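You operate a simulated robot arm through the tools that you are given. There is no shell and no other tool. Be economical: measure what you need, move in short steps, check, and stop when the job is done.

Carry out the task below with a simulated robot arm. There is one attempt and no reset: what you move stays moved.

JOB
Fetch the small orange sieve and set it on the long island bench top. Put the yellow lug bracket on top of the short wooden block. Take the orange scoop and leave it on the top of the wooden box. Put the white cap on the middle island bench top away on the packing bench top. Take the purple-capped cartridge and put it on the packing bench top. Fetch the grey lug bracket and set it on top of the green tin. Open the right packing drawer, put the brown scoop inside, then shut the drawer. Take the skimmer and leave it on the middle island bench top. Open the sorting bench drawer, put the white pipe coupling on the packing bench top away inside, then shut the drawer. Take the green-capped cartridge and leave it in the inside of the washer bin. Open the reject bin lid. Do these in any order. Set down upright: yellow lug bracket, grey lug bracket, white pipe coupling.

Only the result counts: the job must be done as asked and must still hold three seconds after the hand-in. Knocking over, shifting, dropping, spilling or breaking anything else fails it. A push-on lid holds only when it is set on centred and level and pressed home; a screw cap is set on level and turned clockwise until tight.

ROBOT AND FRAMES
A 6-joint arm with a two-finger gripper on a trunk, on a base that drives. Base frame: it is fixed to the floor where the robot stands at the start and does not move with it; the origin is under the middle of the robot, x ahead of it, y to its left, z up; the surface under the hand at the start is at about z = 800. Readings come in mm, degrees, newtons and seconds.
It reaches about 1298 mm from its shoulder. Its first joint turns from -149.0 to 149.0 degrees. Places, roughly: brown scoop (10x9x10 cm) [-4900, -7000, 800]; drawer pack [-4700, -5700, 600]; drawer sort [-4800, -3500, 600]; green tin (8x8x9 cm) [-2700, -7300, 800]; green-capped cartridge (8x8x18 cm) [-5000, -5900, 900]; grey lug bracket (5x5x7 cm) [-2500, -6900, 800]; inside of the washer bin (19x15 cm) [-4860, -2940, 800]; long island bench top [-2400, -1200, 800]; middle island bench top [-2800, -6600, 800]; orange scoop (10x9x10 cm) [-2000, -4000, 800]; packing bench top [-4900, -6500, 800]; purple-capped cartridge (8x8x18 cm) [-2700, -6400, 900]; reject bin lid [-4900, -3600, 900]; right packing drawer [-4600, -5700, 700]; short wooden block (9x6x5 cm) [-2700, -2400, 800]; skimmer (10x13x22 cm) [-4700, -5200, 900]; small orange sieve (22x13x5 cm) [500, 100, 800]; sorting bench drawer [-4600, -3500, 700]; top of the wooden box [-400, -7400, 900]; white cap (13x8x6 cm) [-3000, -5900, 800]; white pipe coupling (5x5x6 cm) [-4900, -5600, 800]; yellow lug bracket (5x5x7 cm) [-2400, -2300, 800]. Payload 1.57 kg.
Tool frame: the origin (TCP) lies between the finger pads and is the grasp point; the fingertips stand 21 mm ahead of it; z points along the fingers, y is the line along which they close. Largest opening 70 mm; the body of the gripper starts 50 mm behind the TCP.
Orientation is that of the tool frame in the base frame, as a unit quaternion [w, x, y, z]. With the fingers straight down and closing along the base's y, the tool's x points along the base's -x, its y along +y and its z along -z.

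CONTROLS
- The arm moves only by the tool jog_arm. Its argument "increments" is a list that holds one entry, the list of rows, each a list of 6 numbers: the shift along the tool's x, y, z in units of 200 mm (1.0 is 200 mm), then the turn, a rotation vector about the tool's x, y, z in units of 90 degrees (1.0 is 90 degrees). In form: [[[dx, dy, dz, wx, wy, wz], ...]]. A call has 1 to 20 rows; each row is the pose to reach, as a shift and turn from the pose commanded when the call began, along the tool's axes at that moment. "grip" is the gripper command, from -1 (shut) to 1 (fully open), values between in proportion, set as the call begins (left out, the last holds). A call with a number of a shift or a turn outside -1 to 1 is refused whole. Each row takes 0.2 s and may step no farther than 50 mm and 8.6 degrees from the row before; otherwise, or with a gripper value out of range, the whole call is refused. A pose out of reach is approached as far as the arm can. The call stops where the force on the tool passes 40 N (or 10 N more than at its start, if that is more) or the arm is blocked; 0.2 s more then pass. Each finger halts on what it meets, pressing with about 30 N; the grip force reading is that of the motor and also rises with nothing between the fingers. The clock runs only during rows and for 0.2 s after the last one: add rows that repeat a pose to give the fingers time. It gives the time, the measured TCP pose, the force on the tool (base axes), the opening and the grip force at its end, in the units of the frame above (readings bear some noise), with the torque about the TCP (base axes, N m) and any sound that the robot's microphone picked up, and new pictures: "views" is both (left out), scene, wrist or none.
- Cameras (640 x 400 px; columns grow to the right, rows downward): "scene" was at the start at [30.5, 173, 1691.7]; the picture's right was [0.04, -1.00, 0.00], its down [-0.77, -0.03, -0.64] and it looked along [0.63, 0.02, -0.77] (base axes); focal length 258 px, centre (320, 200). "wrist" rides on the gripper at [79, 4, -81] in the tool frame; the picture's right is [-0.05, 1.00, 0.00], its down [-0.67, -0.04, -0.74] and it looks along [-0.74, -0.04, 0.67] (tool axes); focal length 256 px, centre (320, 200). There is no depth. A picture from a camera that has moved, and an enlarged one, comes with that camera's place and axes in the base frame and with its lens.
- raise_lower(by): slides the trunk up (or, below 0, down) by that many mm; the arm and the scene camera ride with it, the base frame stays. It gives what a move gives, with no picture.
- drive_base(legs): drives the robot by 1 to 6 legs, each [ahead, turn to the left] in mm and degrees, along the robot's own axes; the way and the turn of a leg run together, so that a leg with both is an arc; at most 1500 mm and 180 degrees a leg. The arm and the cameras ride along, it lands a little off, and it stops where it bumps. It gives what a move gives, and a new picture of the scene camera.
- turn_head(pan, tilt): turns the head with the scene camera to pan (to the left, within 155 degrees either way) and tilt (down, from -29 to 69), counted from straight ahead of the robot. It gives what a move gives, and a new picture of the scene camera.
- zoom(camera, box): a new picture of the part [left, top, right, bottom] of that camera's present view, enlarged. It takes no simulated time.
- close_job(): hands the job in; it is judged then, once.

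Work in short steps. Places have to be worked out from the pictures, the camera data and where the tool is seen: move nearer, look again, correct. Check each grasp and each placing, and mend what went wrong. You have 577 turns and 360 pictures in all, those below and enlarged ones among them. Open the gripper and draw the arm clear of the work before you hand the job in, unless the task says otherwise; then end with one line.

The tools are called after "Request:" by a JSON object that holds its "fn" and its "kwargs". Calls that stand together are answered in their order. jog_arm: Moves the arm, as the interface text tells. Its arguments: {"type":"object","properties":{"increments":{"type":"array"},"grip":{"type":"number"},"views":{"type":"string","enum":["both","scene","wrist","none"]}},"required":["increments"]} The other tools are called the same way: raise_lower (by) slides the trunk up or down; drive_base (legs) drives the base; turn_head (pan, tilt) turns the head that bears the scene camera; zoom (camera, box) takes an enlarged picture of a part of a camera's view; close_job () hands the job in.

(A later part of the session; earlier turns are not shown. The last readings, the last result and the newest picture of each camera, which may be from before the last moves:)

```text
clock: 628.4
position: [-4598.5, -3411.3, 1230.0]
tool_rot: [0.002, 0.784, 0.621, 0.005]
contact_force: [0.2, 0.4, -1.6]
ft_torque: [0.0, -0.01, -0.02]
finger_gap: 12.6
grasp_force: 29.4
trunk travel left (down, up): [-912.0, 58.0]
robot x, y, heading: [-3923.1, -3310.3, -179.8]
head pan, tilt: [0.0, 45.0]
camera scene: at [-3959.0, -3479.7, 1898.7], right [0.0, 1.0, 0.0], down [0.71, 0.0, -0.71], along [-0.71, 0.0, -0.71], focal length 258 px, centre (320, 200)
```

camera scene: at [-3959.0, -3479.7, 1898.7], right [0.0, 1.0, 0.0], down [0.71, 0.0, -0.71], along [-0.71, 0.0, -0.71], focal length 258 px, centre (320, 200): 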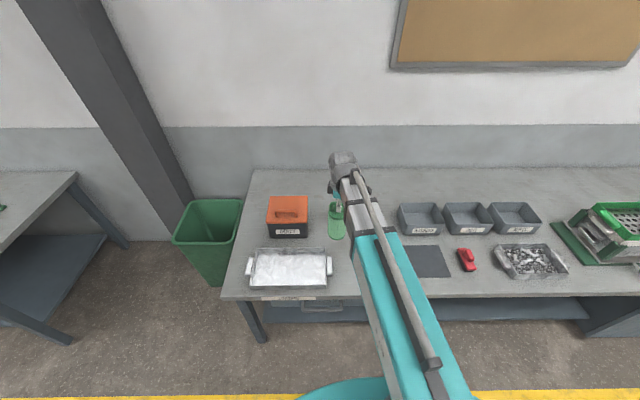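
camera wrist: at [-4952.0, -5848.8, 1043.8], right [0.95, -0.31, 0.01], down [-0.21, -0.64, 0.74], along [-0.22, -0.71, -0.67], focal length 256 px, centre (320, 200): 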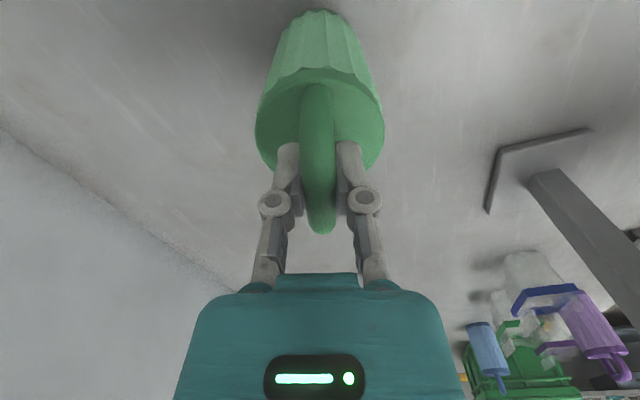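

Request:
{"fn": "zoom", "kwargs": {"camera": "scene", "box": [390, 190, 550, 290]}}

Request:
{"fn": "zoom", "kwargs": {"camera": "scene", "box": [220, 180, 360, 310]}}

```text
4.00 times, centred on (470, 240) of scene
camera zoom: at [-3959.0, -3479.7, 1898.7], right [0.0, 1.0, 0.0], down [0.71, 0.0, -0.71], along [-0.71, 0.0, -0.71], focal length 1032 px, centre (-280, 40)
```

zoom: 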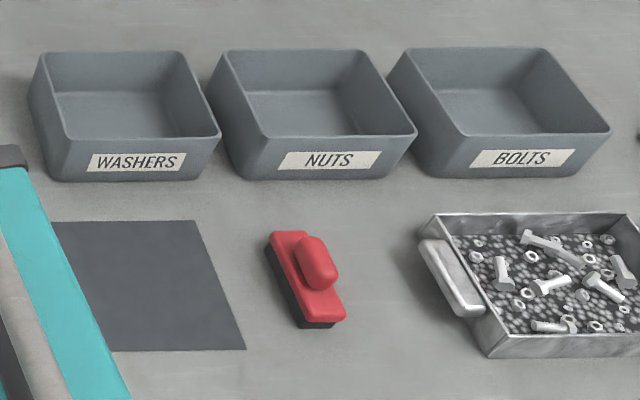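

```text
3.08 times, centred on (290, 245) of scene
camera zoom: at [-3959.0, -3479.7, 1898.7], right [0.0, 1.0, 0.0], down [0.71, 0.0, -0.71], along [-0.71, 0.0, -0.71], focal length 794 px, centre (412, 62)
```

zoom: 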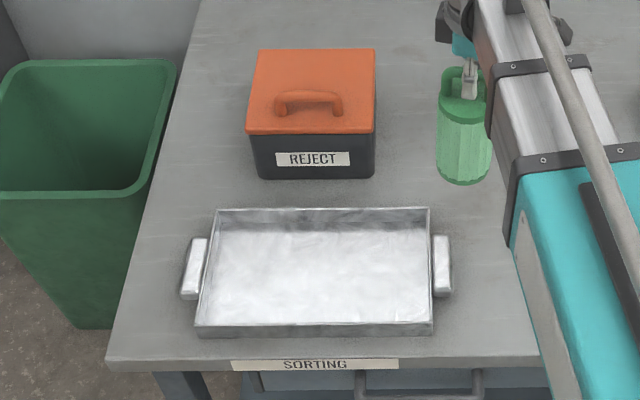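

The washer bin is the first of the three; reject bin with orange lid at ≈y -3656. Carry the cartridge over the washer bin.

Request:
{"fn": "jog_arm", "kwargs": {"increments": [[[0.169, -0.167, 0, 0, 0, 0], [0.338, -0.333, 0, 0, 0, 0], [0.506, -0.5, 0, 0, 0, 0], [0.675, -0.667, 0, 0, 0, 0]]], "views": "none"}}

Request:
{"fn": "jog_arm", "kwargs": {"increments": [[[0.169, -0.167, 0, 0, 0, 0], [0.338, -0.333, 0, 0, 0, 0], [0.506, -0.5, 0, 0, 0, 0], [0.675, -0.667, 0, 0, 0, 0]]], "views": "none"}}

Request:
{"fn": "jog_arm", "kwargs": {"increments": [[[0.169, -0.167, 0, 0, 0, 0], [0.338, -0.333, 0, 0, 0, 0], [0.506, -0.5, 0, 0, 0, 0], [0.675, -0.667, 0, 0, 0, 0]]], "views": "both"}}

```text
clock: 629.4
position: [-4699.0, -3247.6, 1229.2]
tool_rot: [0.003, 0.783, 0.622, 0.006]
contact_force: [-0.1, 0.8, -2.2]
ft_torque: [0.0, 0.01, 0.0]
finger_gap: 12.3
grasp_force: 30.2
trunk travel left (down, up): [-912.0, 58.0]
robot x, y, heading: [-3923.0, -3307.0, -180.2]
head pan, tilt: [0.0, 45.0]
```

```text
clock: 630.4
position: [-4797.4, -3087.5, 1230.8]
tool_rot: [0.004, 0.783, 0.621, 0.006]
contact_force: [0.1, 0.2, -2.5]
ft_torque: [0.0, 0.01, 0.0]
finger_gap: 12.3
grasp_force: 30.3
trunk travel left (down, up): [-912.0, 58.0]
robot x, y, heading: [-3923.3, -3306.6, -179.7]
head pan, tilt: [0.0, 45.0]
```

```text
clock: 631.4
position: [-4898.0, -2924.3, 1229.5]
tool_rot: [0.003, 0.783, 0.622, 0.006]
contact_force: [-0.9, 0.6, -1.1]
ft_torque: [-0.01, -0.01, 0.01]
finger_gap: 12.6
grasp_force: 29.8
trunk travel left (down, up): [-912.0, 58.0]
robot x, y, heading: [-3921.4, -3312.0, -180.0]
head pan, tilt: [0.0, 45.0]
camera scene: at [-3959.8, -3478.6, 1898.8], right [0.0, 1.0, 0.0], down [0.71, 0.0, -0.71], along [-0.71, 0.0, -0.71], focal length 258 px, centre (320, 200)
camera wrist: at [-4876.6, -2847.6, 1310.5], right [0.96, -0.28, 0.01], down [-0.2, -0.64, 0.74], along [-0.2, -0.71, -0.67], focal length 256 px, centre (320, 200)
```

scene: 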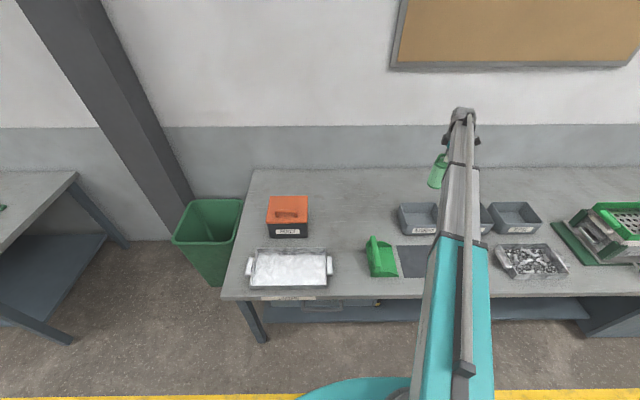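
wrist: 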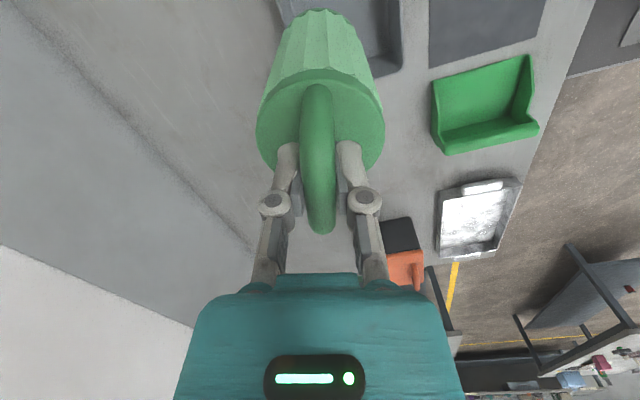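

Bin centre ≈(-4898,-2935). Trim and lower.

Request:
{"fn": "jog_arm", "kwargs": {"increments": [[[-0.054, 0.0125, 0, 0, 0, 0]]], "views": "none"}}

Request:
{"fn": "raise_lower", "kwargs": {"by": -165}}

Request:
{"fn": "jog_arm", "kwargs": {"increments": [[[0, 0, 0, 0, 0, 0]]], "views": "both"}}

Request:
{"fn": "zoom", "kwargs": {"camera": "scene", "box": [390, 120, 510, 220]}}

```text
clock: 631.8
position: [-4896.6, -2936.9, 1229.8]
tool_rot: [0.003, 0.784, 0.621, 0.005]
contact_force: [0.0, 0.5, -1.9]
ft_torque: [0.01, -0.02, 0.0]
finger_gap: 12.6
grasp_force: 30.3
trunk travel left (down, up): [-912.0, 58.0]
robot x, y, heading: [-3921.5, -3308.7, -180.0]
head pan, tilt: [0.0, 45.0]
```

```text
clock: 633.7
position: [-4897.5, -2937.1, 1064.8]
tool_rot: [0.002, 0.784, 0.621, 0.005]
contact_force: [-0.3, -0.3, -2.7]
ft_torque: [0.06, -0.02, 0.01]
finger_gap: 12.4
grasp_force: 30.0
trunk travel left (down, up): [-747.0, 223.0]
robot x, y, heading: [-3920.0, -3307.2, -179.9]
head pan, tilt: [0.0, 45.0]
```

```text
clock: 634.1
position: [-4896.7, -2936.3, 1065.0]
tool_rot: [0.003, 0.784, 0.621, 0.006]
contact_force: [0.2, -0.4, -1.7]
ft_torque: [0.02, -0.01, 0.02]
finger_gap: 12.7
grasp_force: 30.4
trunk travel left (down, up): [-747.0, 223.0]
robot x, y, heading: [-3920.6, -3307.6, -180.1]
head pan, tilt: [0.0, 45.0]
camera scene: at [-3959.1, -3479.8, 1733.7], right [0.0, 1.0, 0.0], down [0.71, 0.0, -0.71], along [-0.71, 0.0, -0.71], focal length 258 px, centre (320, 200)
camera wrist: at [-4875.3, -2860.0, 1146.3], right [0.96, -0.28, 0.01], down [-0.2, -0.64, 0.74], along [-0.2, -0.71, -0.67], focal length 256 px, centre (320, 200)
```

scene: 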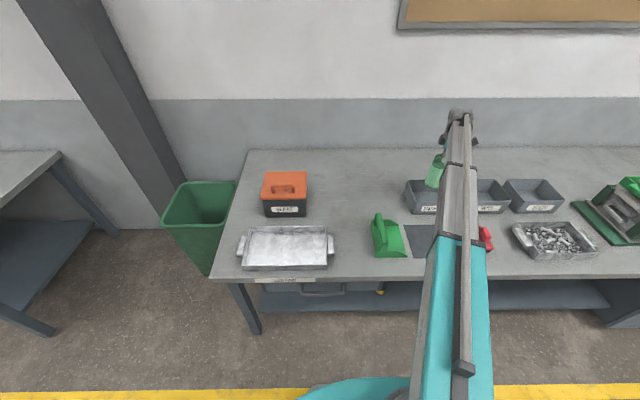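
wrist: 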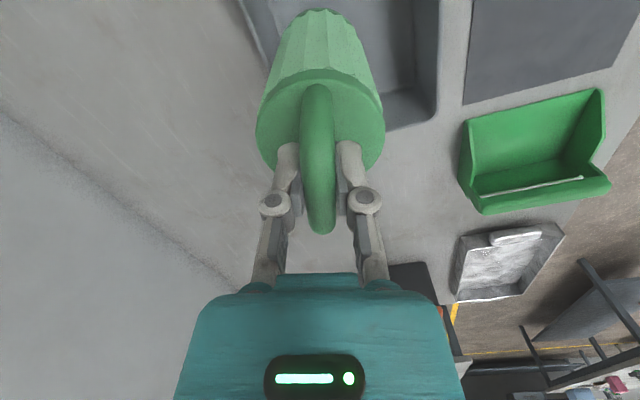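

```text
4.00 times, centred on (450, 170) of scene
camera zoom: at [-3959.1, -3479.8, 1733.7], right [0.0, 1.0, 0.0], down [0.71, 0.0, -0.71], along [-0.71, 0.0, -0.71], focal length 1032 px, centre (-200, 320)
```

zoom: 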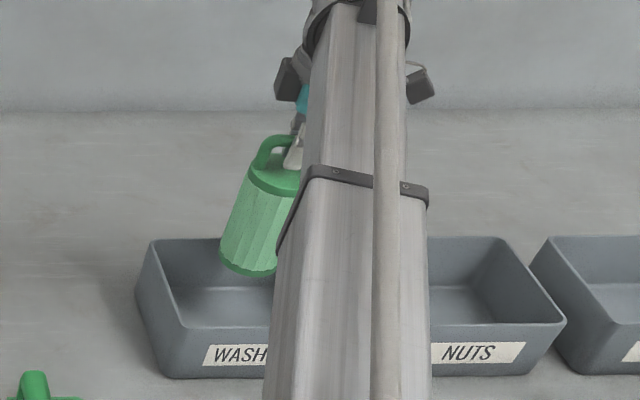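

Well centred. Lower into the bin.

Request:
{"fn": "raise_lower", "kwargs": {"by": -88}}

Request:
{"fn": "raise_lower", "kwargs": {"by": -5}}

Request:
{"fn": "raise_lower", "kwargs": {"by": -3}}

Request:
{"fn": "raise_lower", "kwargs": {"by": -2}}

```text
clock: 635.3
position: [-4896.6, -2936.0, 977.2]
tool_rot: [0.003, 0.784, 0.621, 0.006]
contact_force: [1.0, -1.1, -2.4]
ft_torque: [0.0, 0.01, 0.01]
finger_gap: 12.6
grasp_force: 30.1
trunk travel left (down, up): [-659.0, 311.0]
robot x, y, heading: [-3926.3, -3307.7, -179.8]
head pan, tilt: [0.0, 45.0]
```

```text
clock: 635.8
position: [-4895.9, -2936.6, 971.7]
tool_rot: [0.003, 0.784, 0.621, 0.005]
contact_force: [0.3, 0.4, -2.3]
ft_torque: [0.0, -0.01, 0.0]
finger_gap: 12.7
grasp_force: 30.3
trunk travel left (down, up): [-654.0, 316.0]
robot x, y, heading: [-3919.3, -3308.4, -179.7]
head pan, tilt: [0.0, 45.0]
```

```text
clock: 636.4
position: [-4897.1, -2937.1, 969.3]
tool_rot: [0.002, 0.783, 0.622, 0.005]
contact_force: [1.0, 1.4, -0.6]
ft_torque: [-0.02, -0.03, -0.03]
finger_gap: 12.3
grasp_force: 30.2
trunk travel left (down, up): [-651.0, 319.0]
robot x, y, heading: [-3923.7, -3306.8, -180.0]
head pan, tilt: [0.0, 45.0]
```

```text
clock: 636.9
position: [-4895.2, -2937.2, 968.5]
tool_rot: [0.002, 0.784, 0.621, 0.005]
contact_force: [2.1, 0.9, 12.5]
ft_torque: [-0.24, 0.17, 0.02]
finger_gap: 12.4
grasp_force: 30.1
trunk travel left (down, up): [-649.0, 321.0]
robot x, y, heading: [-3922.7, -3311.0, -179.7]
head pan, tilt: [0.0, 45.0]
```

Contact on the bin floor. One more mm, release, rise.

Request:
{"fn": "raise_lower", "kwargs": {"by": -1.5}}

Request:
{"fn": "jog_arm", "kwargs": {"increments": [[[0, 0, 0, 0, 0, 0], [0, 0, 0, 0, 0, 0], [0, 0, 0, 0, 0, 0]]], "grip": 0.3, "views": "none"}}

Request:
{"fn": "raise_lower", "kwargs": {"by": 130}}

Request:
{"fn": "jog_arm", "kwargs": {"increments": [[[0, 0.2, 0, 0, 0, 0], [0, 0.4, 0, 0, 0, 0]]], "grip": 1, "views": "both"}}

```text
clock: 637.4
position: [-4894.5, -2936.5, 969.0]
tool_rot: [0.001, 0.784, 0.621, 0.006]
contact_force: [-0.8, 3.1, 23.6]
ft_torque: [-0.04, 0.08, 0.0]
finger_gap: 12.5
grasp_force: 29.8
trunk travel left (down, up): [-647.0, 323.0]
robot x, y, heading: [-3921.0, -3303.8, -179.7]
head pan, tilt: [0.0, 45.0]
```

```text
clock: 638.2
position: [-4896.2, -2936.1, 965.6]
tool_rot: [0.002, 0.783, 0.621, 0.006]
contact_force: [0.0, -0.7, 0.3]
ft_torque: [-0.01, -0.02, 0.02]
finger_gap: 45.6
grasp_force: 0.0
trunk travel left (down, up): [-647.0, 323.0]
robot x, y, heading: [-3922.4, -3312.1, -179.8]
head pan, tilt: [0.0, 45.0]
```

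```text
clock: 639.8
position: [-4896.9, -2936.4, 1095.4]
tool_rot: [0.003, 0.784, 0.621, 0.005]
contact_force: [-0.6, 0.4, 0.2]
ft_torque: [0.0, -0.01, -0.04]
finger_gap: 45.5
grasp_force: 0.0
trunk travel left (down, up): [-777.0, 193.0]
robot x, y, heading: [-3922.6, -3307.3, -180.0]
head pan, tilt: [0.0, 45.0]
```

```text
clock: 640.4
position: [-4817.5, -2954.6, 1096.0]
tool_rot: [0.003, 0.783, 0.622, 0.006]
contact_force: [-0.5, 1.1, 1.2]
ft_torque: [0.0, 0.0, 0.03]
finger_gap: 69.9
grasp_force: 0.1
trunk travel left (down, up): [-777.0, 193.0]
robot x, y, heading: [-3920.5, -3309.4, -180.0]
head pan, tilt: [0.0, 45.0]
camera scene: at [-3958.1, -3480.1, 1764.2], right [0.0, 1.0, 0.0], down [0.71, 0.0, -0.71], along [-0.71, 0.0, -0.71], focal length 258 px, centre (320, 200)
camera wrist: at [-4796.4, -2878.5, 1177.4], right [0.96, -0.28, 0.01], down [-0.19, -0.64, 0.74], along [-0.2, -0.71, -0.67], focal length 256 px, centre (320, 200)
```

scene: 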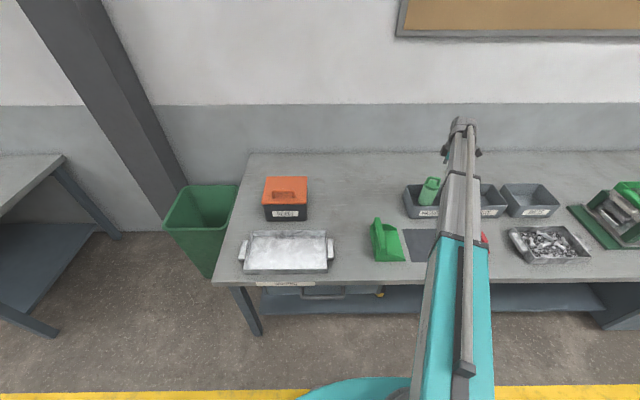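
wrist: 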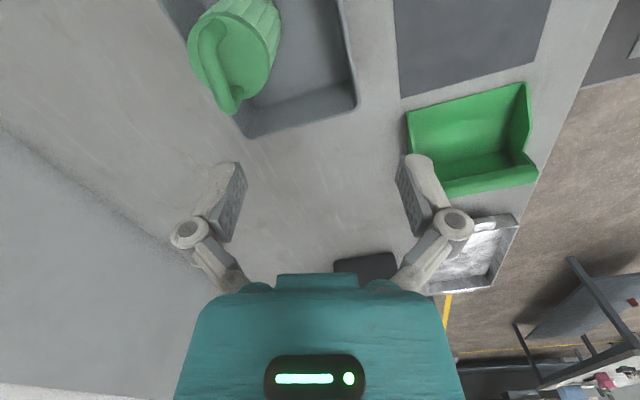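

Green cartridge stands in the washer bin. Now move above the reject bin lid.

Request:
{"fn": "jog_arm", "kwargs": {"increments": [[[-0.211, 0.043, 0, 0, 0, 0], [-0.422, 0.086, 0, 0, 0, 0], [-0.633, 0.13, 0, 0, 0, 0], [-0.845, 0.173, 0, 0, 0, 0]]], "views": "none"}}

Request:
{"fn": "jog_arm", "kwargs": {"increments": [[[-0.211, 0.043, 0, 0, 0, 0], [-0.422, 0.086, 0, 0, 0, 0], [-0.633, 0.13, 0, 0, 0, 0], [-0.845, 0.173, 0, 0, 0, 0]]], "views": "none"}}

Request:
{"fn": "jog_arm", "kwargs": {"increments": [[[-0.211, 0.043, 0, 0, 0, 0], [-0.422, 0.086, 0, 0, 0, 0], [-0.633, 0.13, 0, 0, 0, 0], [-0.845, 0.173, 0, 0, 0, 0]]], "views": "none"}}

Request:
{"fn": "jog_arm", "kwargs": {"increments": [[[-0.211, 0.043, 0, 0, 0, -0.04], [-0.422, 0.086, 0, 0, 0, -0.08], [-0.633, 0.13, 0, 0, 0, -0.12], [-0.845, 0.173, 0, 0, 0, -0.147]]], "views": "both"}}

```text
clock: 641.4
position: [-4823.0, -3129.3, 1095.5]
tool_rot: [0.002, 0.784, 0.621, 0.006]
contact_force: [-1.2, -0.3, 0.0]
ft_torque: [0.0, 0.0, 0.0]
finger_gap: 70.0
grasp_force: 0.0
trunk travel left (down, up): [-777.0, 193.0]
robot x, y, heading: [-3922.9, -3308.8, -180.0]
head pan, tilt: [0.0, 45.0]
```

```text
clock: 642.4
position: [-4828.8, -3298.9, 1094.6]
tool_rot: [0.001, 0.784, 0.621, 0.006]
contact_force: [0.5, 0.0, -0.8]
ft_torque: [0.03, -0.04, -0.02]
finger_gap: 69.9
grasp_force: 0.1
trunk travel left (down, up): [-777.0, 193.0]
robot x, y, heading: [-3920.7, -3307.3, -179.7]
head pan, tilt: [0.0, 45.0]
```

```text
clock: 643.4
position: [-4833.7, -3471.9, 1096.4]
tool_rot: [0.002, 0.784, 0.621, 0.006]
contact_force: [0.5, 0.0, 0.5]
ft_torque: [-0.02, -0.03, -0.01]
finger_gap: 70.0
grasp_force: 0.1
trunk travel left (down, up): [-777.0, 193.0]
robot x, y, heading: [-3921.3, -3311.7, -179.8]
head pan, tilt: [0.0, 45.0]
```

```text
clock: 644.4
position: [-4837.9, -3644.9, 1096.0]
tool_rot: [0.003, 0.706, 0.708, 0.005]
contact_force: [-0.2, 0.1, -0.2]
ft_torque: [0.04, 0.01, 0.0]
finger_gap: 70.0
grasp_force: 0.1
trunk travel left (down, up): [-777.0, 193.0]
robot x, y, heading: [-3922.2, -3311.1, -179.9]
head pan, tilt: [0.0, 45.0]
camera scene: at [-3958.9, -3480.5, 1764.1], right [0.0, 1.0, 0.0], down [0.71, 0.0, -0.71], along [-0.71, 0.0, -0.71], focal length 258 px, centre (320, 200)
camera wrist: at [-4835.5, -3565.1, 1176.6], right [1.0, -0.05, 0.01], down [-0.04, -0.67, 0.74], along [-0.03, -0.74, -0.67], focal length 256 px, centre (320, 200)
```

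scene: 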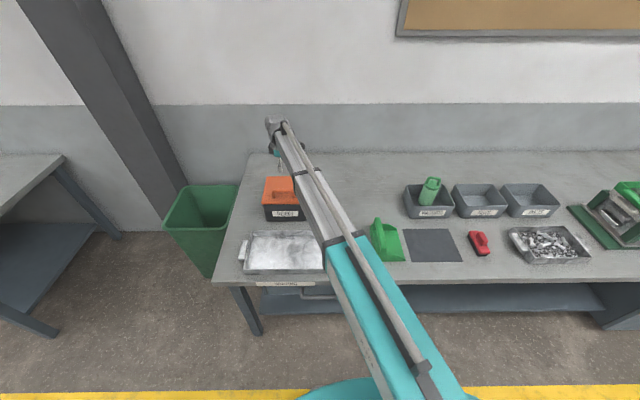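
wrist: 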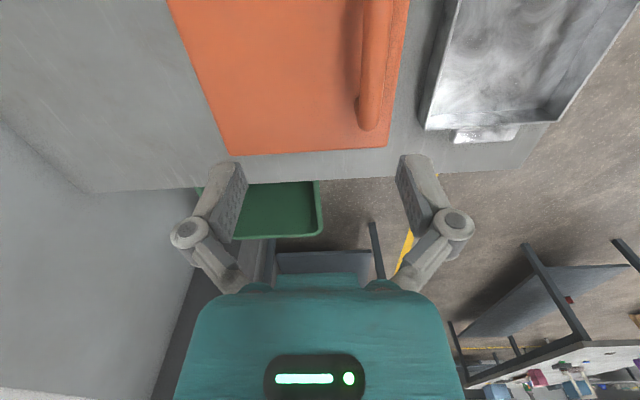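

Request:
{"fn": "zoom", "kwargs": {"camera": "scene", "box": [240, 160, 340, 240]}}

Request:
{"fn": "zoom", "kwargs": {"camera": "wrist", "box": [220, 0, 460, 170]}}

```text
5.00 times, centred on (290, 200) of scene
camera zoom: at [-3958.9, -3480.5, 1764.1], right [0.0, 1.0, 0.0], down [0.71, 0.0, -0.71], along [-0.71, 0.0, -0.71], focal length 1291 px, centre (470, 200)
```

zoom: 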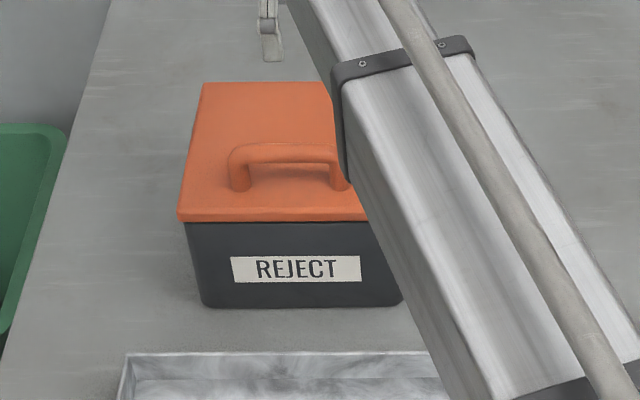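

```text
2.35 times, centred on (340, 85) of wrist
camera zoom: at [-4835.5, -3565.1, 1176.6], right [1.0, -0.05, 0.01], down [-0.04, -0.67, 0.74], along [-0.03, -0.74, -0.67], focal length 602 px, centre (273, 471)
```

zoom: 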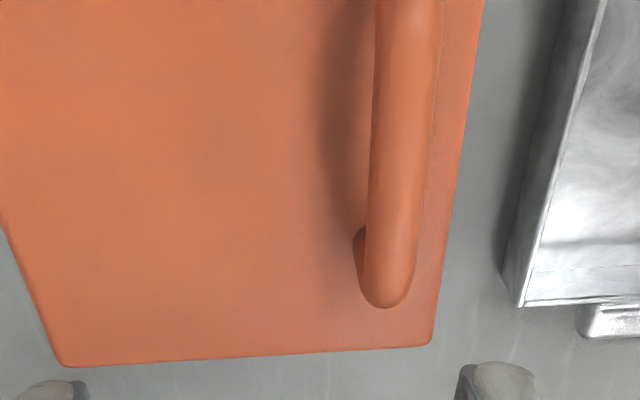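

Lid top ≈927, handle bar at ≈(-4803,-3646) with centre z≈972, hinge presumably at the back (x≈-4960). Position over the bar.

Request:
{"fn": "jog_arm", "kwargs": {"increments": [[[0, 0.175, 0, 0, 0, 0]]], "views": "none"}}

Request:
{"fn": "raise_lower", "kwargs": {"by": -80}}

Request:
{"fn": "jog_arm", "kwargs": {"increments": [[[0, 0, 0, 0, 0, 0]]], "views": "wrist"}}

```text
clock: 644.8
position: [-4801.3, -3644.0, 1096.3]
tool_rot: [0.003, 0.707, 0.707, 0.006]
contact_force: [0.3, -0.1, 0.2]
ft_torque: [0.0, -0.02, 0.0]
finger_gap: 70.1
grasp_force: 0.0
trunk travel left (down, up): [-777.0, 193.0]
robot x, y, heading: [-3919.5, -3306.6, -180.0]
head pan, tilt: [0.0, 45.0]
```

```text
clock: 645.9
position: [-4802.4, -3643.4, 1015.2]
tool_rot: [0.003, 0.707, 0.708, 0.005]
contact_force: [-0.3, 0.3, -0.1]
ft_torque: [0.01, 0.01, 0.02]
finger_gap: 69.9
grasp_force: 0.1
trunk travel left (down, up): [-697.0, 273.0]
robot x, y, heading: [-3921.0, -3309.2, -179.7]
head pan, tilt: [0.0, 45.0]
```

```text
clock: 646.3
position: [-4802.8, -3643.7, 1015.9]
tool_rot: [0.003, 0.706, 0.708, 0.006]
contact_force: [0.3, 0.0, 0.1]
ft_torque: [-0.02, 0.03, -0.02]
finger_gap: 70.1
grasp_force: 0.1
trunk travel left (down, up): [-697.0, 273.0]
robot x, y, heading: [-3921.0, -3311.6, -179.8]
head pan, tilt: [0.0, 45.0]
camera wrist: at [-4799.5, -3564.9, 1096.8], right [1.0, -0.05, 0.01], down [-0.04, -0.67, 0.74], along [-0.03, -0.74, -0.67], focal length 256 px, centre (320, 200)
```

wrist: 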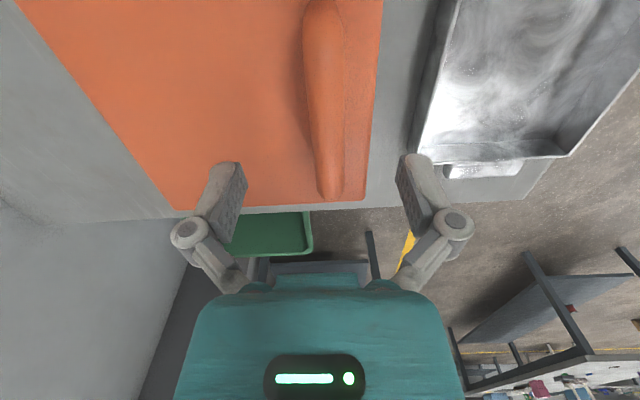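

Request:
{"fn": "jog_arm", "kwargs": {"increments": [[[0, 0.015, 0, 0, 0, 0]]], "views": "none"}}

Request:
{"fn": "raise_lower", "kwargs": {"by": -38}}

Request:
{"fn": "jog_arm", "kwargs": {"increments": [[[0, 0, 0, 0, 0, 0], [0, 0, 0, 0, 0, 0], [0, 0, 0, 0, 0, 0], [0, 0, 0, 0, 0, 0], [0, 0, 0, 0, 0, 0]]], "grip": -1, "views": "wrist"}}

Request:
{"fn": "raise_lower", "kwargs": {"by": 8}}

```text
clock: 646.7
position: [-4798.8, -3644.4, 1016.8]
tool_rot: [0.003, 0.707, 0.708, 0.005]
contact_force: [-1.0, -0.1, -0.3]
ft_torque: [0.0, 0.02, 0.02]
finger_gap: 70.1
grasp_force: 0.1
trunk travel left (down, up): [-697.0, 273.0]
robot x, y, heading: [-3924.0, -3307.5, -180.0]
head pan, tilt: [0.0, 45.0]
```

```text
clock: 647.6
position: [-4798.9, -3643.1, 978.9]
tool_rot: [0.004, 0.706, 0.708, 0.005]
contact_force: [0.1, 0.1, -0.2]
ft_torque: [-0.01, 0.01, -0.01]
finger_gap: 69.9
grasp_force: 0.0
trunk travel left (down, up): [-659.0, 311.0]
robot x, y, heading: [-3921.4, -3311.1, -180.1]
head pan, tilt: [0.0, 45.0]
```

```text
clock: 648.8
position: [-4797.8, -3644.1, 978.3]
tool_rot: [0.003, 0.707, 0.707, 0.005]
contact_force: [9.6, 0.2, 1.6]
ft_torque: [-0.01, -0.16, 0.3]
finger_gap: 16.6
grasp_force: 31.9
trunk travel left (down, up): [-659.0, 311.0]
robot x, y, heading: [-3921.9, -3313.1, -180.1]
head pan, tilt: [0.0, 45.0]
camera wrist: at [-4795.0, -3564.8, 1059.6], right [1.0, -0.05, 0.01], down [-0.04, -0.67, 0.74], along [-0.03, -0.74, -0.67], focal length 256 px, centre (320, 200)
```

wrist: 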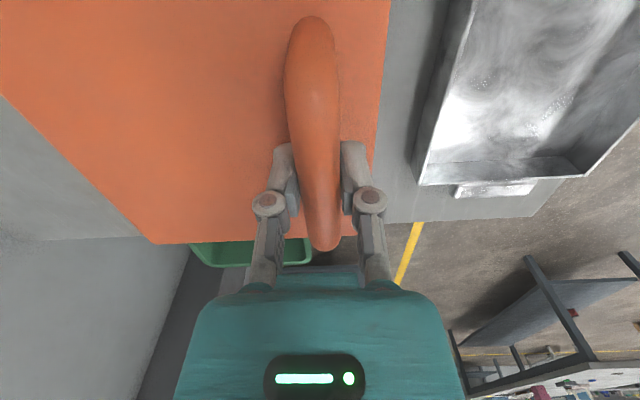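

```text
clock: 649.3
position: [-4800.0, -3645.1, 985.3]
tool_rot: [0.002, 0.707, 0.707, 0.005]
contact_force: [0.0, -0.6, 0.4]
ft_torque: [-0.05, 0.22, 0.25]
finger_gap: 16.6
grasp_force: 31.9
trunk travel left (down, up): [-667.0, 303.0]
robot x, y, heading: [-3923.8, -3310.1, -179.6]
head pan, tilt: [0.0, 45.0]
```

Request:
{"fn": "raise_lower", "kwargs": {"by": 12}}

Request:
{"fn": "jog_arm", "kwargs": {"increments": [[[0, 0, 0, 0, 0, 0]]], "views": "both"}}

Request:
{"fn": "zoom", "kwargs": {"camera": "scene", "box": [240, 130, 340, 210]}}

```text
clock: 649.9
position: [-4803.8, -3645.0, 995.1]
tool_rot: [0.002, 0.708, 0.707, 0.005]
contact_force: [-21.7, -0.2, -9.4]
ft_torque: [-0.15, 0.07, 0.27]
finger_gap: 16.8
grasp_force: 32.0
trunk travel left (down, up): [-679.0, 291.0]
robot x, y, heading: [-3920.2, -3309.2, -179.8]
head pan, tilt: [0.0, 45.0]
```

```text
clock: 650.3
position: [-4802.8, -3644.7, 993.8]
tool_rot: [0.003, 0.707, 0.707, 0.005]
contact_force: [-25.5, -0.2, -12.7]
ft_torque: [0.05, 0.01, 0.3]
finger_gap: 16.7
grasp_force: 32.3
trunk travel left (down, up): [-679.0, 291.0]
robot x, y, heading: [-3920.5, -3309.0, -179.8]
head pan, tilt: [0.0, 45.0]
camera scene: at [-3964.0, -3480.6, 1665.9], right [0.0, 1.0, 0.0], down [0.71, 0.0, -0.7], along [-0.7, 0.0, -0.71], focal length 258 px, centre (320, 200)
camera wrist: at [-4800.7, -3565.0, 1075.7], right [1.0, -0.05, 0.01], down [-0.04, -0.67, 0.74], along [-0.03, -0.74, -0.67], focal length 256 px, centre (320, 200)
```

scene: 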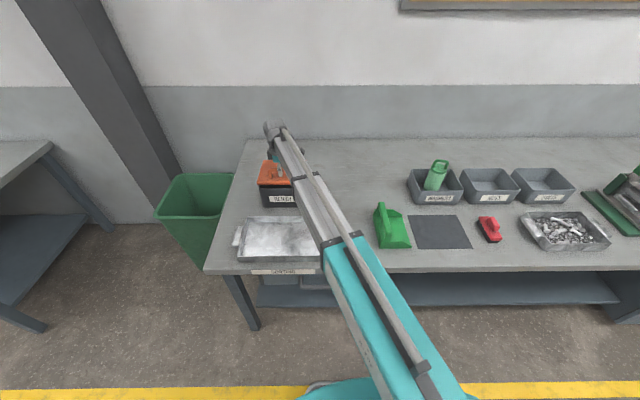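
wrist: 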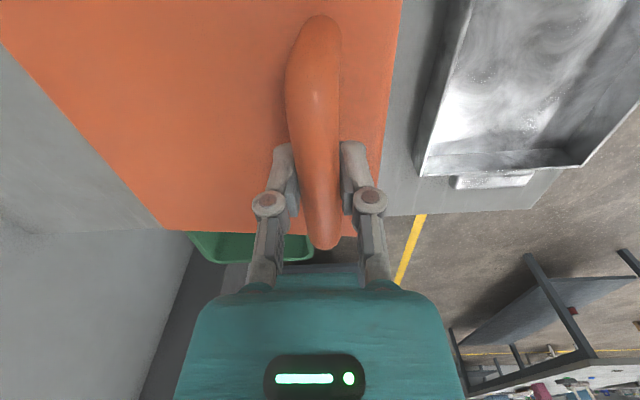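

```text
5.00 times, centred on (290, 170) of scene
camera zoom: at [-3964.0, -3480.6, 1665.9], right [0.0, 1.0, 0.0], down [0.71, 0.0, -0.7], along [-0.7, 0.0, -0.71], focal length 1291 px, centre (470, 350)
```

zoom: 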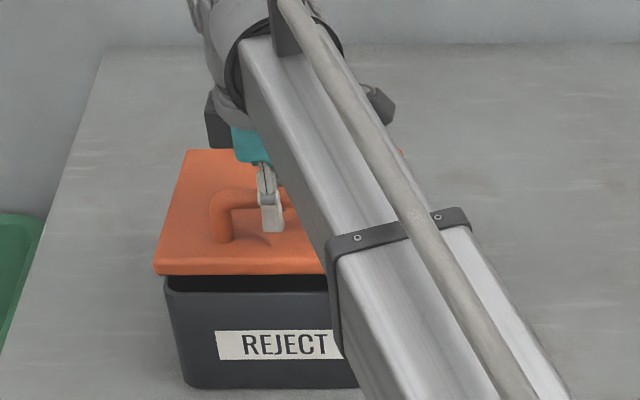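

It's hinged at the back and lifting. Follow the arc in small alternating steps (pull shows it wants -x).

Request:
{"fn": "jog_arm", "kwargs": {"increments": [[[0, -0.05, 0, 0, 0, 0]]], "views": "none"}}

Request:
{"fn": "raise_lower", "kwargs": {"by": 10}}

Request:
{"fn": "jog_arm", "kwargs": {"increments": [[[0, -0.03, 0, 0, 0, 0]]], "views": "none"}}

Request:
{"fn": "raise_lower", "kwargs": {"by": 10}}

Request:
{"fn": "jog_arm", "kwargs": {"increments": [[[0, -0.03, 0, 0, 0, 0]]], "views": "wrist"}}

```text
clock: 650.7
position: [-4806.4, -3644.1, 999.0]
tool_rot: [0.005, 0.707, 0.708, 0.007]
contact_force: [7.4, -0.6, 0.3]
ft_torque: [0.13, -0.25, 0.22]
finger_gap: 16.8
grasp_force: 32.2
trunk travel left (down, up): [-679.0, 291.0]
robot x, y, heading: [-3920.1, -3305.4, -180.0]
head pan, tilt: [0.0, 45.0]
```

```text
clock: 651.3
position: [-4809.1, -3645.0, 1007.9]
tool_rot: [0.002, 0.707, 0.708, 0.005]
contact_force: [-2.2, -2.2, 0.2]
ft_torque: [-0.26, 0.15, 0.26]
finger_gap: 16.9
grasp_force: 31.8
trunk travel left (down, up): [-689.0, 281.0]
robot x, y, heading: [-3922.7, -3309.4, -179.8]
head pan, tilt: [0.0, 45.0]
```

```text
clock: 651.7
position: [-4810.4, -3643.2, 1009.4]
tool_rot: [0.004, 0.707, 0.707, 0.007]
contact_force: [18.6, -2.3, 8.0]
ft_torque: [-0.03, -0.22, 0.28]
finger_gap: 16.6
grasp_force: 32.3
trunk travel left (down, up): [-689.0, 281.0]
robot x, y, heading: [-3921.3, -3308.9, -180.0]
head pan, tilt: [0.0, 45.0]
```

```text
clock: 652.3
position: [-4816.2, -3645.5, 1018.4]
tool_rot: [0.002, 0.707, 0.707, 0.004]
contact_force: [0.4, -3.4, 0.6]
ft_torque: [-0.16, 0.19, 0.26]
finger_gap: 16.5
grasp_force: 31.9
trunk travel left (down, up): [-699.0, 271.0]
robot x, y, heading: [-3919.2, -3306.6, -180.0]
head pan, tilt: [0.0, 45.0]
```

```text
clock: 652.7
position: [-4817.5, -3644.3, 1019.3]
tool_rot: [0.003, 0.707, 0.707, 0.006]
contact_force: [16.5, -3.7, 8.7]
ft_torque: [0.1, -0.15, 0.25]
finger_gap: 16.7
grasp_force: 31.6
trunk travel left (down, up): [-699.0, 271.0]
robot x, y, heading: [-3920.7, -3308.6, -179.9]
head pan, tilt: [0.0, 45.0]
camera wrist: at [-4815.1, -3565.1, 1100.9], right [1.0, -0.05, 0.01], down [-0.04, -0.67, 0.74], along [-0.03, -0.74, -0.67], focal length 256 px, centre (320, 200)
```

wrist: 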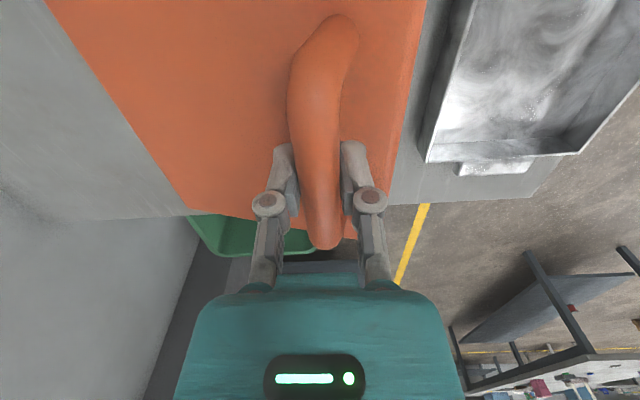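

Following nicely. Continue the arc.

Request:
{"fn": "raise_lower", "kwargs": {"by": 10}}

Request:
{"fn": "jog_arm", "kwargs": {"increments": [[[0, -0.04, 0, 0, 0, 0]]], "views": "none"}}

Request:
{"fn": "raise_lower", "kwargs": {"by": 10}}

Request:
{"fn": "jog_arm", "kwargs": {"increments": [[[0, -0.05, 0, 0, 0, 0]]], "views": "none"}}

Request:
{"fn": "raise_lower", "kwargs": {"by": 10}}

Request:
{"fn": "jog_arm", "kwargs": {"increments": [[[0, -0.055, 0, 0, 0, 0]]], "views": "both"}}

```text
clock: 653.3
position: [-4823.3, -3644.1, 1027.6]
tool_rot: [0.003, 0.707, 0.707, 0.004]
contact_force: [-3.1, -4.1, -1.6]
ft_torque: [-0.13, 0.16, 0.28]
finger_gap: 16.5
grasp_force: 32.2
trunk travel left (down, up): [-709.0, 261.0]
robot x, y, heading: [-3918.3, -3310.4, -179.5]
head pan, tilt: [0.0, 45.0]
```

```text
clock: 653.7
position: [-4825.2, -3645.1, 1030.6]
tool_rot: [0.003, 0.707, 0.708, 0.006]
contact_force: [15.0, -3.1, 9.3]
ft_torque: [0.18, -0.14, 0.33]
finger_gap: 16.9
grasp_force: 31.9
trunk travel left (down, up): [-709.0, 261.0]
robot x, y, heading: [-3916.6, -3304.9, -179.7]
head pan, tilt: [0.0, 45.0]
```

```text
clock: 654.2
position: [-4831.7, -3645.3, 1036.6]
tool_rot: [0.003, 0.707, 0.707, 0.005]
contact_force: [-4.7, -4.9, -3.2]
ft_torque: [-0.21, 0.17, 0.34]
finger_gap: 16.5
grasp_force: 31.3
trunk travel left (down, up): [-719.0, 251.0]
robot x, y, heading: [-3923.8, -3307.4, -179.7]
head pan, tilt: [0.0, 45.0]
```

```text
clock: 654.6
position: [-4836.0, -3644.8, 1041.0]
tool_rot: [0.003, 0.706, 0.708, 0.005]
contact_force: [15.9, -3.8, 12.3]
ft_torque: [0.12, -0.13, 0.39]
finger_gap: 16.9
grasp_force: 31.7
trunk travel left (down, up): [-719.0, 251.0]
robot x, y, heading: [-3920.4, -3307.9, -179.9]
head pan, tilt: [0.0, 45.0]
```

```text
clock: 655.2
position: [-4840.8, -3645.3, 1047.1]
tool_rot: [0.003, 0.707, 0.707, 0.004]
contact_force: [-4.6, -3.8, -4.9]
ft_torque: [-0.21, 0.2, 0.35]
finger_gap: 16.8
grasp_force: 31.8
trunk travel left (down, up): [-729.0, 241.0]
robot x, y, heading: [-3925.1, -3311.1, -179.9]
head pan, tilt: [0.0, 45.0]
```

```text
clock: 655.6
position: [-4845.1, -3644.9, 1050.6]
tool_rot: [0.003, 0.707, 0.707, 0.005]
contact_force: [13.7, -3.9, 14.5]
ft_torque: [0.21, -0.1, 0.38]
finger_gap: 16.8
grasp_force: 31.8
trunk travel left (down, up): [-729.0, 241.0]
robot x, y, heading: [-3920.3, -3309.5, -180.1]
head pan, tilt: [0.0, 45.0]
camera scene: at [-3954.6, -3480.0, 1716.7], right [0.0, 1.0, 0.0], down [0.71, 0.0, -0.71], along [-0.71, 0.0, -0.71], focal length 258 px, centre (320, 200)
camera wrist: at [-4843.6, -3565.4, 1131.5], right [1.0, -0.05, 0.01], down [-0.04, -0.67, 0.74], along [-0.03, -0.74, -0.67], focal length 256 px, centre (320, 200)
```

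scene: 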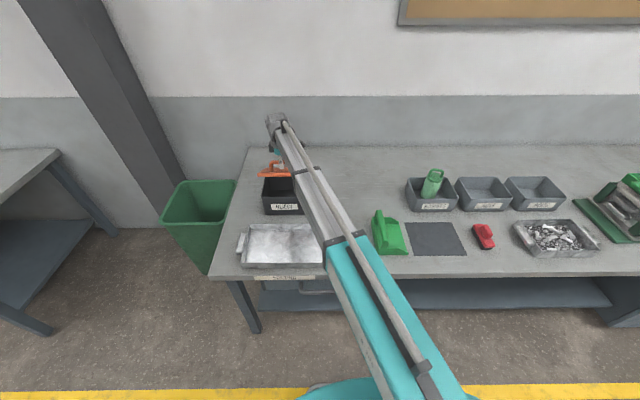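
wrist: 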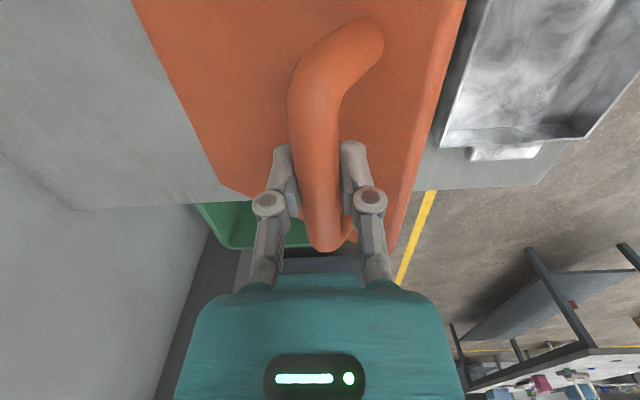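

Request:
{"fn": "raise_lower", "kwargs": {"by": 10}}

Request:
{"fn": "jog_arm", "kwargs": {"increments": [[[0, -0.06, 0, 0, 0, 0]]], "views": "none"}}

Request:
{"fn": "raise_lower", "kwargs": {"by": 9}}

Request:
{"fn": "jog_arm", "kwargs": {"increments": [[[0, -0.065, 0, 0, 0, 0]]], "views": "none"}}

Request:
{"fn": "raise_lower", "kwargs": {"by": 8}}

Request:
{"fn": "jog_arm", "kwargs": {"increments": [[[0, -0.07, 0, 0, 0, 0]]], "views": "none"}}

Request:
{"fn": "raise_lower", "kwargs": {"by": 6}}

Request:
{"fn": "jog_arm", "kwargs": {"increments": [[[0, -0.06, 0, 0, 0, 0]]], "views": "wrist"}}

```text
clock: 656.2
position: [-4854.8, -3644.6, 1057.1]
tool_rot: [0.003, 0.706, 0.708, 0.004]
contact_force: [-5.4, -4.3, -7.7]
ft_torque: [-0.36, 0.13, 0.4]
finger_gap: 16.7
grasp_force: 32.0
trunk travel left (down, up): [-739.0, 231.0]
robot x, y, heading: [-3920.4, -3309.3, -180.0]
head pan, tilt: [0.0, 45.0]
```

```text
clock: 656.6
position: [-4859.2, -3644.9, 1061.8]
tool_rot: [0.003, 0.706, 0.708, 0.006]
contact_force: [10.4, -4.7, 11.0]
ft_torque: [0.13, -0.15, 0.41]
finger_gap: 16.6
grasp_force: 32.2
trunk travel left (down, up): [-739.0, 231.0]
robot x, y, heading: [-3921.4, -3309.5, -179.9]
head pan, tilt: [0.0, 45.0]
```

```text
clock: 657.2
position: [-4864.7, -3645.1, 1065.2]
tool_rot: [0.003, 0.708, 0.706, 0.005]
contact_force: [-7.6, -3.4, -12.8]
ft_torque: [-0.38, 0.05, 0.39]
finger_gap: 16.8
grasp_force: 31.8
trunk travel left (down, up): [-748.0, 222.0]
robot x, y, heading: [-3925.6, -3309.0, -180.0]
head pan, tilt: [0.0, 45.0]
```

```text
clock: 657.6
position: [-4873.5, -3643.5, 1069.0]
tool_rot: [0.004, 0.707, 0.708, 0.005]
contact_force: [7.4, -4.3, 8.9]
ft_torque: [0.09, -0.12, 0.41]
finger_gap: 16.7
grasp_force: 32.1
trunk travel left (down, up): [-748.0, 222.0]
robot x, y, heading: [-3923.4, -3309.6, -179.9]
head pan, tilt: [0.0, 45.0]
```

```text
clock: 658.2
position: [-4879.1, -3645.2, 1071.7]
tool_rot: [0.003, 0.707, 0.707, 0.006]
contact_force: [-7.3, -3.2, -16.1]
ft_torque: [-0.42, 0.04, 0.42]
finger_gap: 17.0
grasp_force: 31.9
trunk travel left (down, up): [-756.0, 214.0]
robot x, y, heading: [-3919.4, -3310.7, -179.8]
head pan, tilt: [0.0, 45.0]
```

```text
clock: 658.6
position: [-4887.3, -3646.0, 1076.1]
tool_rot: [0.003, 0.706, 0.708, 0.006]
contact_force: [4.8, -4.9, 7.1]
ft_torque: [0.0, -0.14, 0.43]
finger_gap: 16.4
grasp_force: 32.4
trunk travel left (down, up): [-756.0, 214.0]
robot x, y, heading: [-3922.7, -3310.6, -180.1]
head pan, tilt: [0.0, 45.0]
```

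```text
clock: 659.1
position: [-4892.9, -3646.8, 1078.0]
tool_rot: [0.003, 0.707, 0.707, 0.006]
contact_force: [-4.8, -3.2, -14.1]
ft_torque: [-0.43, 0.08, 0.43]
finger_gap: 16.7
grasp_force: 31.6
trunk travel left (down, up): [-762.0, 208.0]
robot x, y, heading: [-3920.3, -3306.4, -179.8]
head pan, tilt: [0.0, 45.0]
```

```text
clock: 659.5
position: [-4900.3, -3645.4, 1081.2]
tool_rot: [0.003, 0.706, 0.708, 0.005]
contact_force: [3.2, -4.0, 2.8]
ft_torque: [-0.12, -0.19, 0.41]
finger_gap: 16.6
grasp_force: 31.9
trunk travel left (down, up): [-762.0, 208.0]
robot x, y, heading: [-3918.7, -3310.1, -179.9]
head pan, tilt: [0.0, 45.0]
camera wrist: at [-4897.1, -3566.0, 1162.6], right [1.0, -0.05, 0.01], down [-0.04, -0.67, 0.74], along [-0.03, -0.74, -0.67], focal length 256 px, centre (320, 200)
```

wrist: 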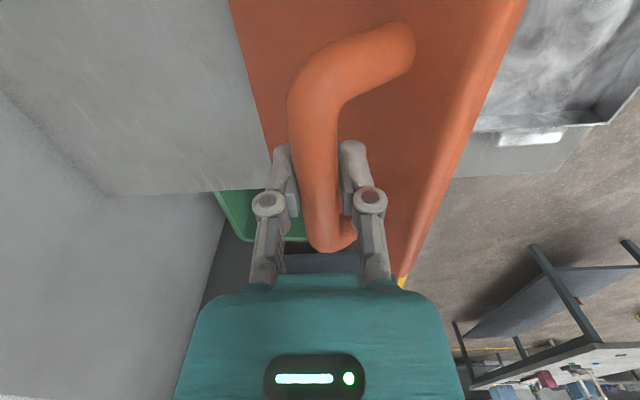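

θ≈53° now. Continue mostly backwards.

Request:
{"fn": "raise_lower", "kwargs": {"by": 5}}

Request:
{"fn": "jog_arm", "kwargs": {"increments": [[[0, -0.075, 0, 0, 0, 0]]], "views": "none"}}

Request:
{"fn": "raise_lower", "kwargs": {"by": 3}}

Request:
{"fn": "jog_arm", "kwargs": {"increments": [[[0, -0.075, 0, 0, 0, 0]]], "views": "none"}}

Request:
{"fn": "raise_lower", "kwargs": {"by": 2}}

Request:
{"fn": "jog_arm", "kwargs": {"increments": [[[0, -0.075, 0, 0, 0, 0]]], "views": "both"}}

```text
clock: 660.0
position: [-4903.2, -3646.2, 1083.4]
tool_rot: [0.003, 0.707, 0.707, 0.006]
contact_force: [-5.9, -1.6, -17.4]
ft_torque: [-0.37, 0.05, 0.44]
finger_gap: 16.9
grasp_force: 32.0
trunk travel left (down, up): [-767.0, 203.0]
robot x, y, heading: [-3919.0, -3308.8, -179.8]
head pan, tilt: [0.0, 45.0]
```

```text
clock: 660.5
position: [-4914.1, -3645.8, 1086.5]
tool_rot: [0.004, 0.706, 0.708, 0.006]
contact_force: [2.9, -4.1, 3.0]
ft_torque: [-0.12, -0.21, 0.48]
finger_gap: 16.6
grasp_force: 32.1
trunk travel left (down, up): [-767.0, 203.0]
robot x, y, heading: [-3922.1, -3308.5, -179.9]
head pan, tilt: [0.0, 45.0]
```

```text
clock: 661.0
position: [-4917.8, -3646.9, 1087.8]
tool_rot: [0.002, 0.706, 0.708, 0.006]
contact_force: [-1.9, -3.8, -10.6]
ft_torque: [-0.31, 0.06, 0.47]
finger_gap: 16.6
grasp_force: 32.3
trunk travel left (down, up): [-770.0, 200.0]
robot x, y, heading: [-3920.3, -3309.4, -179.6]
head pan, tilt: [0.0, 45.0]
```

```text
clock: 661.4
position: [-4928.8, -3645.3, 1089.4]
tool_rot: [0.003, 0.706, 0.708, 0.006]
contact_force: [0.9, -5.2, 5.0]
ft_torque: [-0.31, -0.13, 0.51]
finger_gap: 16.7
grasp_force: 32.3
trunk travel left (down, up): [-770.0, 200.0]
robot x, y, heading: [-3920.7, -3307.7, -179.8]
head pan, tilt: [0.0, 45.0]
```

```text
clock: 661.9
position: [-4931.8, -3646.6, 1090.0]
tool_rot: [0.003, 0.706, 0.708, 0.005]
contact_force: [0.7, -6.1, -5.9]
ft_torque: [-0.33, -0.01, 0.47]
finger_gap: 17.0
grasp_force: 31.9
trunk travel left (down, up): [-772.0, 198.0]
robot x, y, heading: [-3923.6, -3312.4, -179.9]
head pan, tilt: [0.0, 45.0]
```

```text
clock: 662.3
position: [-4945.9, -3646.2, 1091.3]
tool_rot: [0.003, 0.707, 0.708, 0.006]
contact_force: [0.7, -7.7, 2.7]
ft_torque: [-0.33, -0.06, 0.44]
finger_gap: 16.8
grasp_force: 32.2
trunk travel left (down, up): [-772.0, 198.0]
robot x, y, heading: [-3921.5, -3309.4, -180.0]
head pan, tilt: [0.0, 45.0]
camera scene: at [-3958.2, -3480.8, 1759.3], right [0.0, 1.0, 0.0], down [0.71, 0.0, -0.71], along [-0.71, 0.0, -0.71], focal length 258 px, centre (320, 200)
camera wrist: at [-4942.0, -3566.4, 1172.1], right [1.0, -0.05, 0.01], down [-0.04, -0.67, 0.74], along [-0.03, -0.74, -0.67], focal length 256 px, centre (320, 200)
```

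scene: 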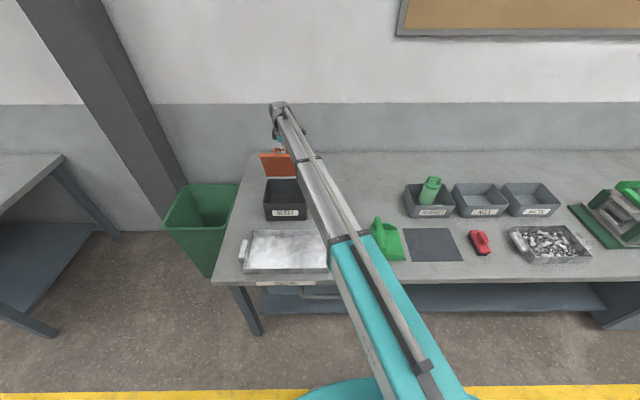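
wrist: 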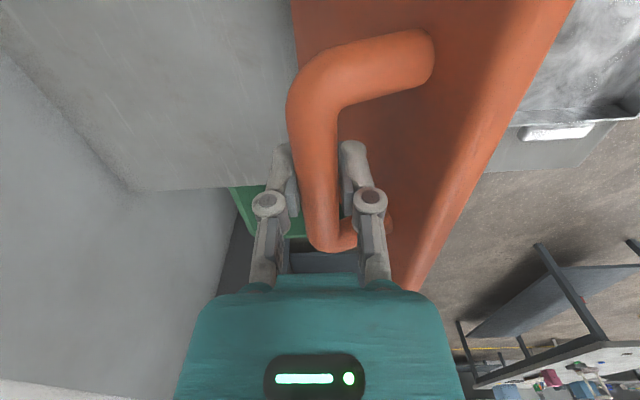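

Request:
{"fn": "jog_arm", "kwargs": {"increments": [[[0, -0.075, 0, 0, 0, 0]]], "views": "none"}}

Request:
{"fn": "jog_arm", "kwargs": {"increments": [[[0, -0.075, 0, 0, 0, 0]]], "views": "none"}}

Request:
{"fn": "raise_lower", "kwargs": {"by": -3}}

Request:
{"fn": "jog_arm", "kwargs": {"increments": [[[0, -0.075, 0, 0, 0, 0]]], "views": "none"}}

Request:
{"fn": "raise_lower", "kwargs": {"by": -3}}

Request:
{"fn": "jog_arm", "kwargs": {"increments": [[[0, -0.07, 0, 0, 0, 0]]], "views": "wrist"}}

```text
clock: 662.7
position: [-4961.3, -3645.1, 1090.7]
tool_rot: [0.002, 0.707, 0.707, 0.005]
contact_force: [-0.3, -8.0, -0.8]
ft_torque: [-0.42, -0.01, 0.51]
finger_gap: 17.0
grasp_force: 32.3
trunk travel left (down, up): [-772.0, 198.0]
robot x, y, heading: [-3918.3, -3309.5, -179.8]
head pan, tilt: [0.0, 45.0]
```

```text
clock: 663.1
position: [-4976.8, -3646.0, 1089.6]
tool_rot: [0.004, 0.706, 0.708, 0.006]
contact_force: [0.6, -6.7, -7.5]
ft_torque: [-0.4, -0.04, 0.44]
finger_gap: 16.8
grasp_force: 32.2
trunk travel left (down, up): [-772.0, 198.0]
robot x, y, heading: [-3926.1, -3308.6, -179.8]
head pan, tilt: [0.0, 45.0]
```

```text
clock: 663.6
position: [-4973.2, -3646.6, 1090.7]
tool_rot: [0.002, 0.706, 0.708, 0.004]
contact_force: [-1.7, -11.3, 19.1]
ft_torque: [0.2, 0.03, 0.45]
finger_gap: 16.7
grasp_force: 31.9
trunk travel left (down, up): [-769.0, 201.0]
robot x, y, heading: [-3919.2, -3308.5, -179.8]
head pan, tilt: [0.0, 45.0]
```

```text
clock: 664.0
position: [-4990.3, -3645.4, 1085.7]
tool_rot: [0.003, 0.706, 0.708, 0.005]
contact_force: [1.3, -7.6, -7.0]
ft_torque: [-0.52, 0.08, 0.49]
finger_gap: 16.6
grasp_force: 32.0
trunk travel left (down, up): [-769.0, 201.0]
robot x, y, heading: [-3923.9, -3306.7, -179.7]
head pan, tilt: [0.0, 45.0]
```

```text
clock: 664.5
position: [-4988.3, -3645.5, 1087.2]
tool_rot: [0.002, 0.706, 0.708, 0.005]
contact_force: [-4.3, -11.2, 19.1]
ft_torque: [0.26, 0.06, 0.47]
finger_gap: 16.4
grasp_force: 32.0
trunk travel left (down, up): [-766.0, 204.0]
robot x, y, heading: [-3918.4, -3308.0, -179.9]
head pan, tilt: [0.0, 45.0]
```

```text
clock: 664.9
position: [-5004.7, -3645.8, 1082.6]
tool_rot: [0.003, 0.706, 0.708, 0.006]
contact_force: [4.0, -7.3, -14.9]
ft_torque: [-0.56, 0.09, 0.46]
finger_gap: 16.9
grasp_force: 32.2
trunk travel left (down, up): [-766.0, 204.0]
robot x, y, heading: [-3916.6, -3312.7, -179.9]
head pan, tilt: [0.0, 45.0]
camera wrist: at [-5001.3, -3566.6, 1163.7], right [1.0, -0.05, 0.01], down [-0.05, -0.67, 0.74], along [-0.03, -0.74, -0.67], focal length 256 px, centre (320, 200)
```

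wrist: 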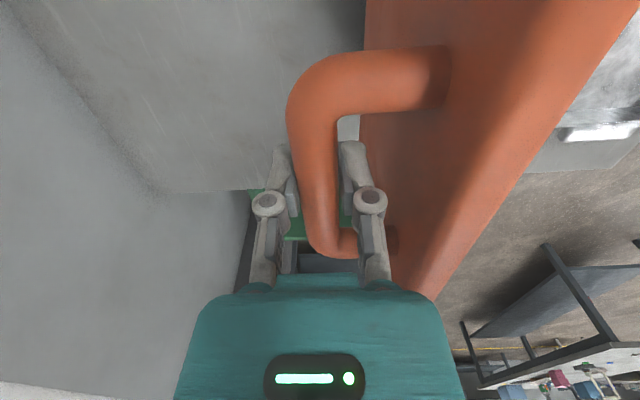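

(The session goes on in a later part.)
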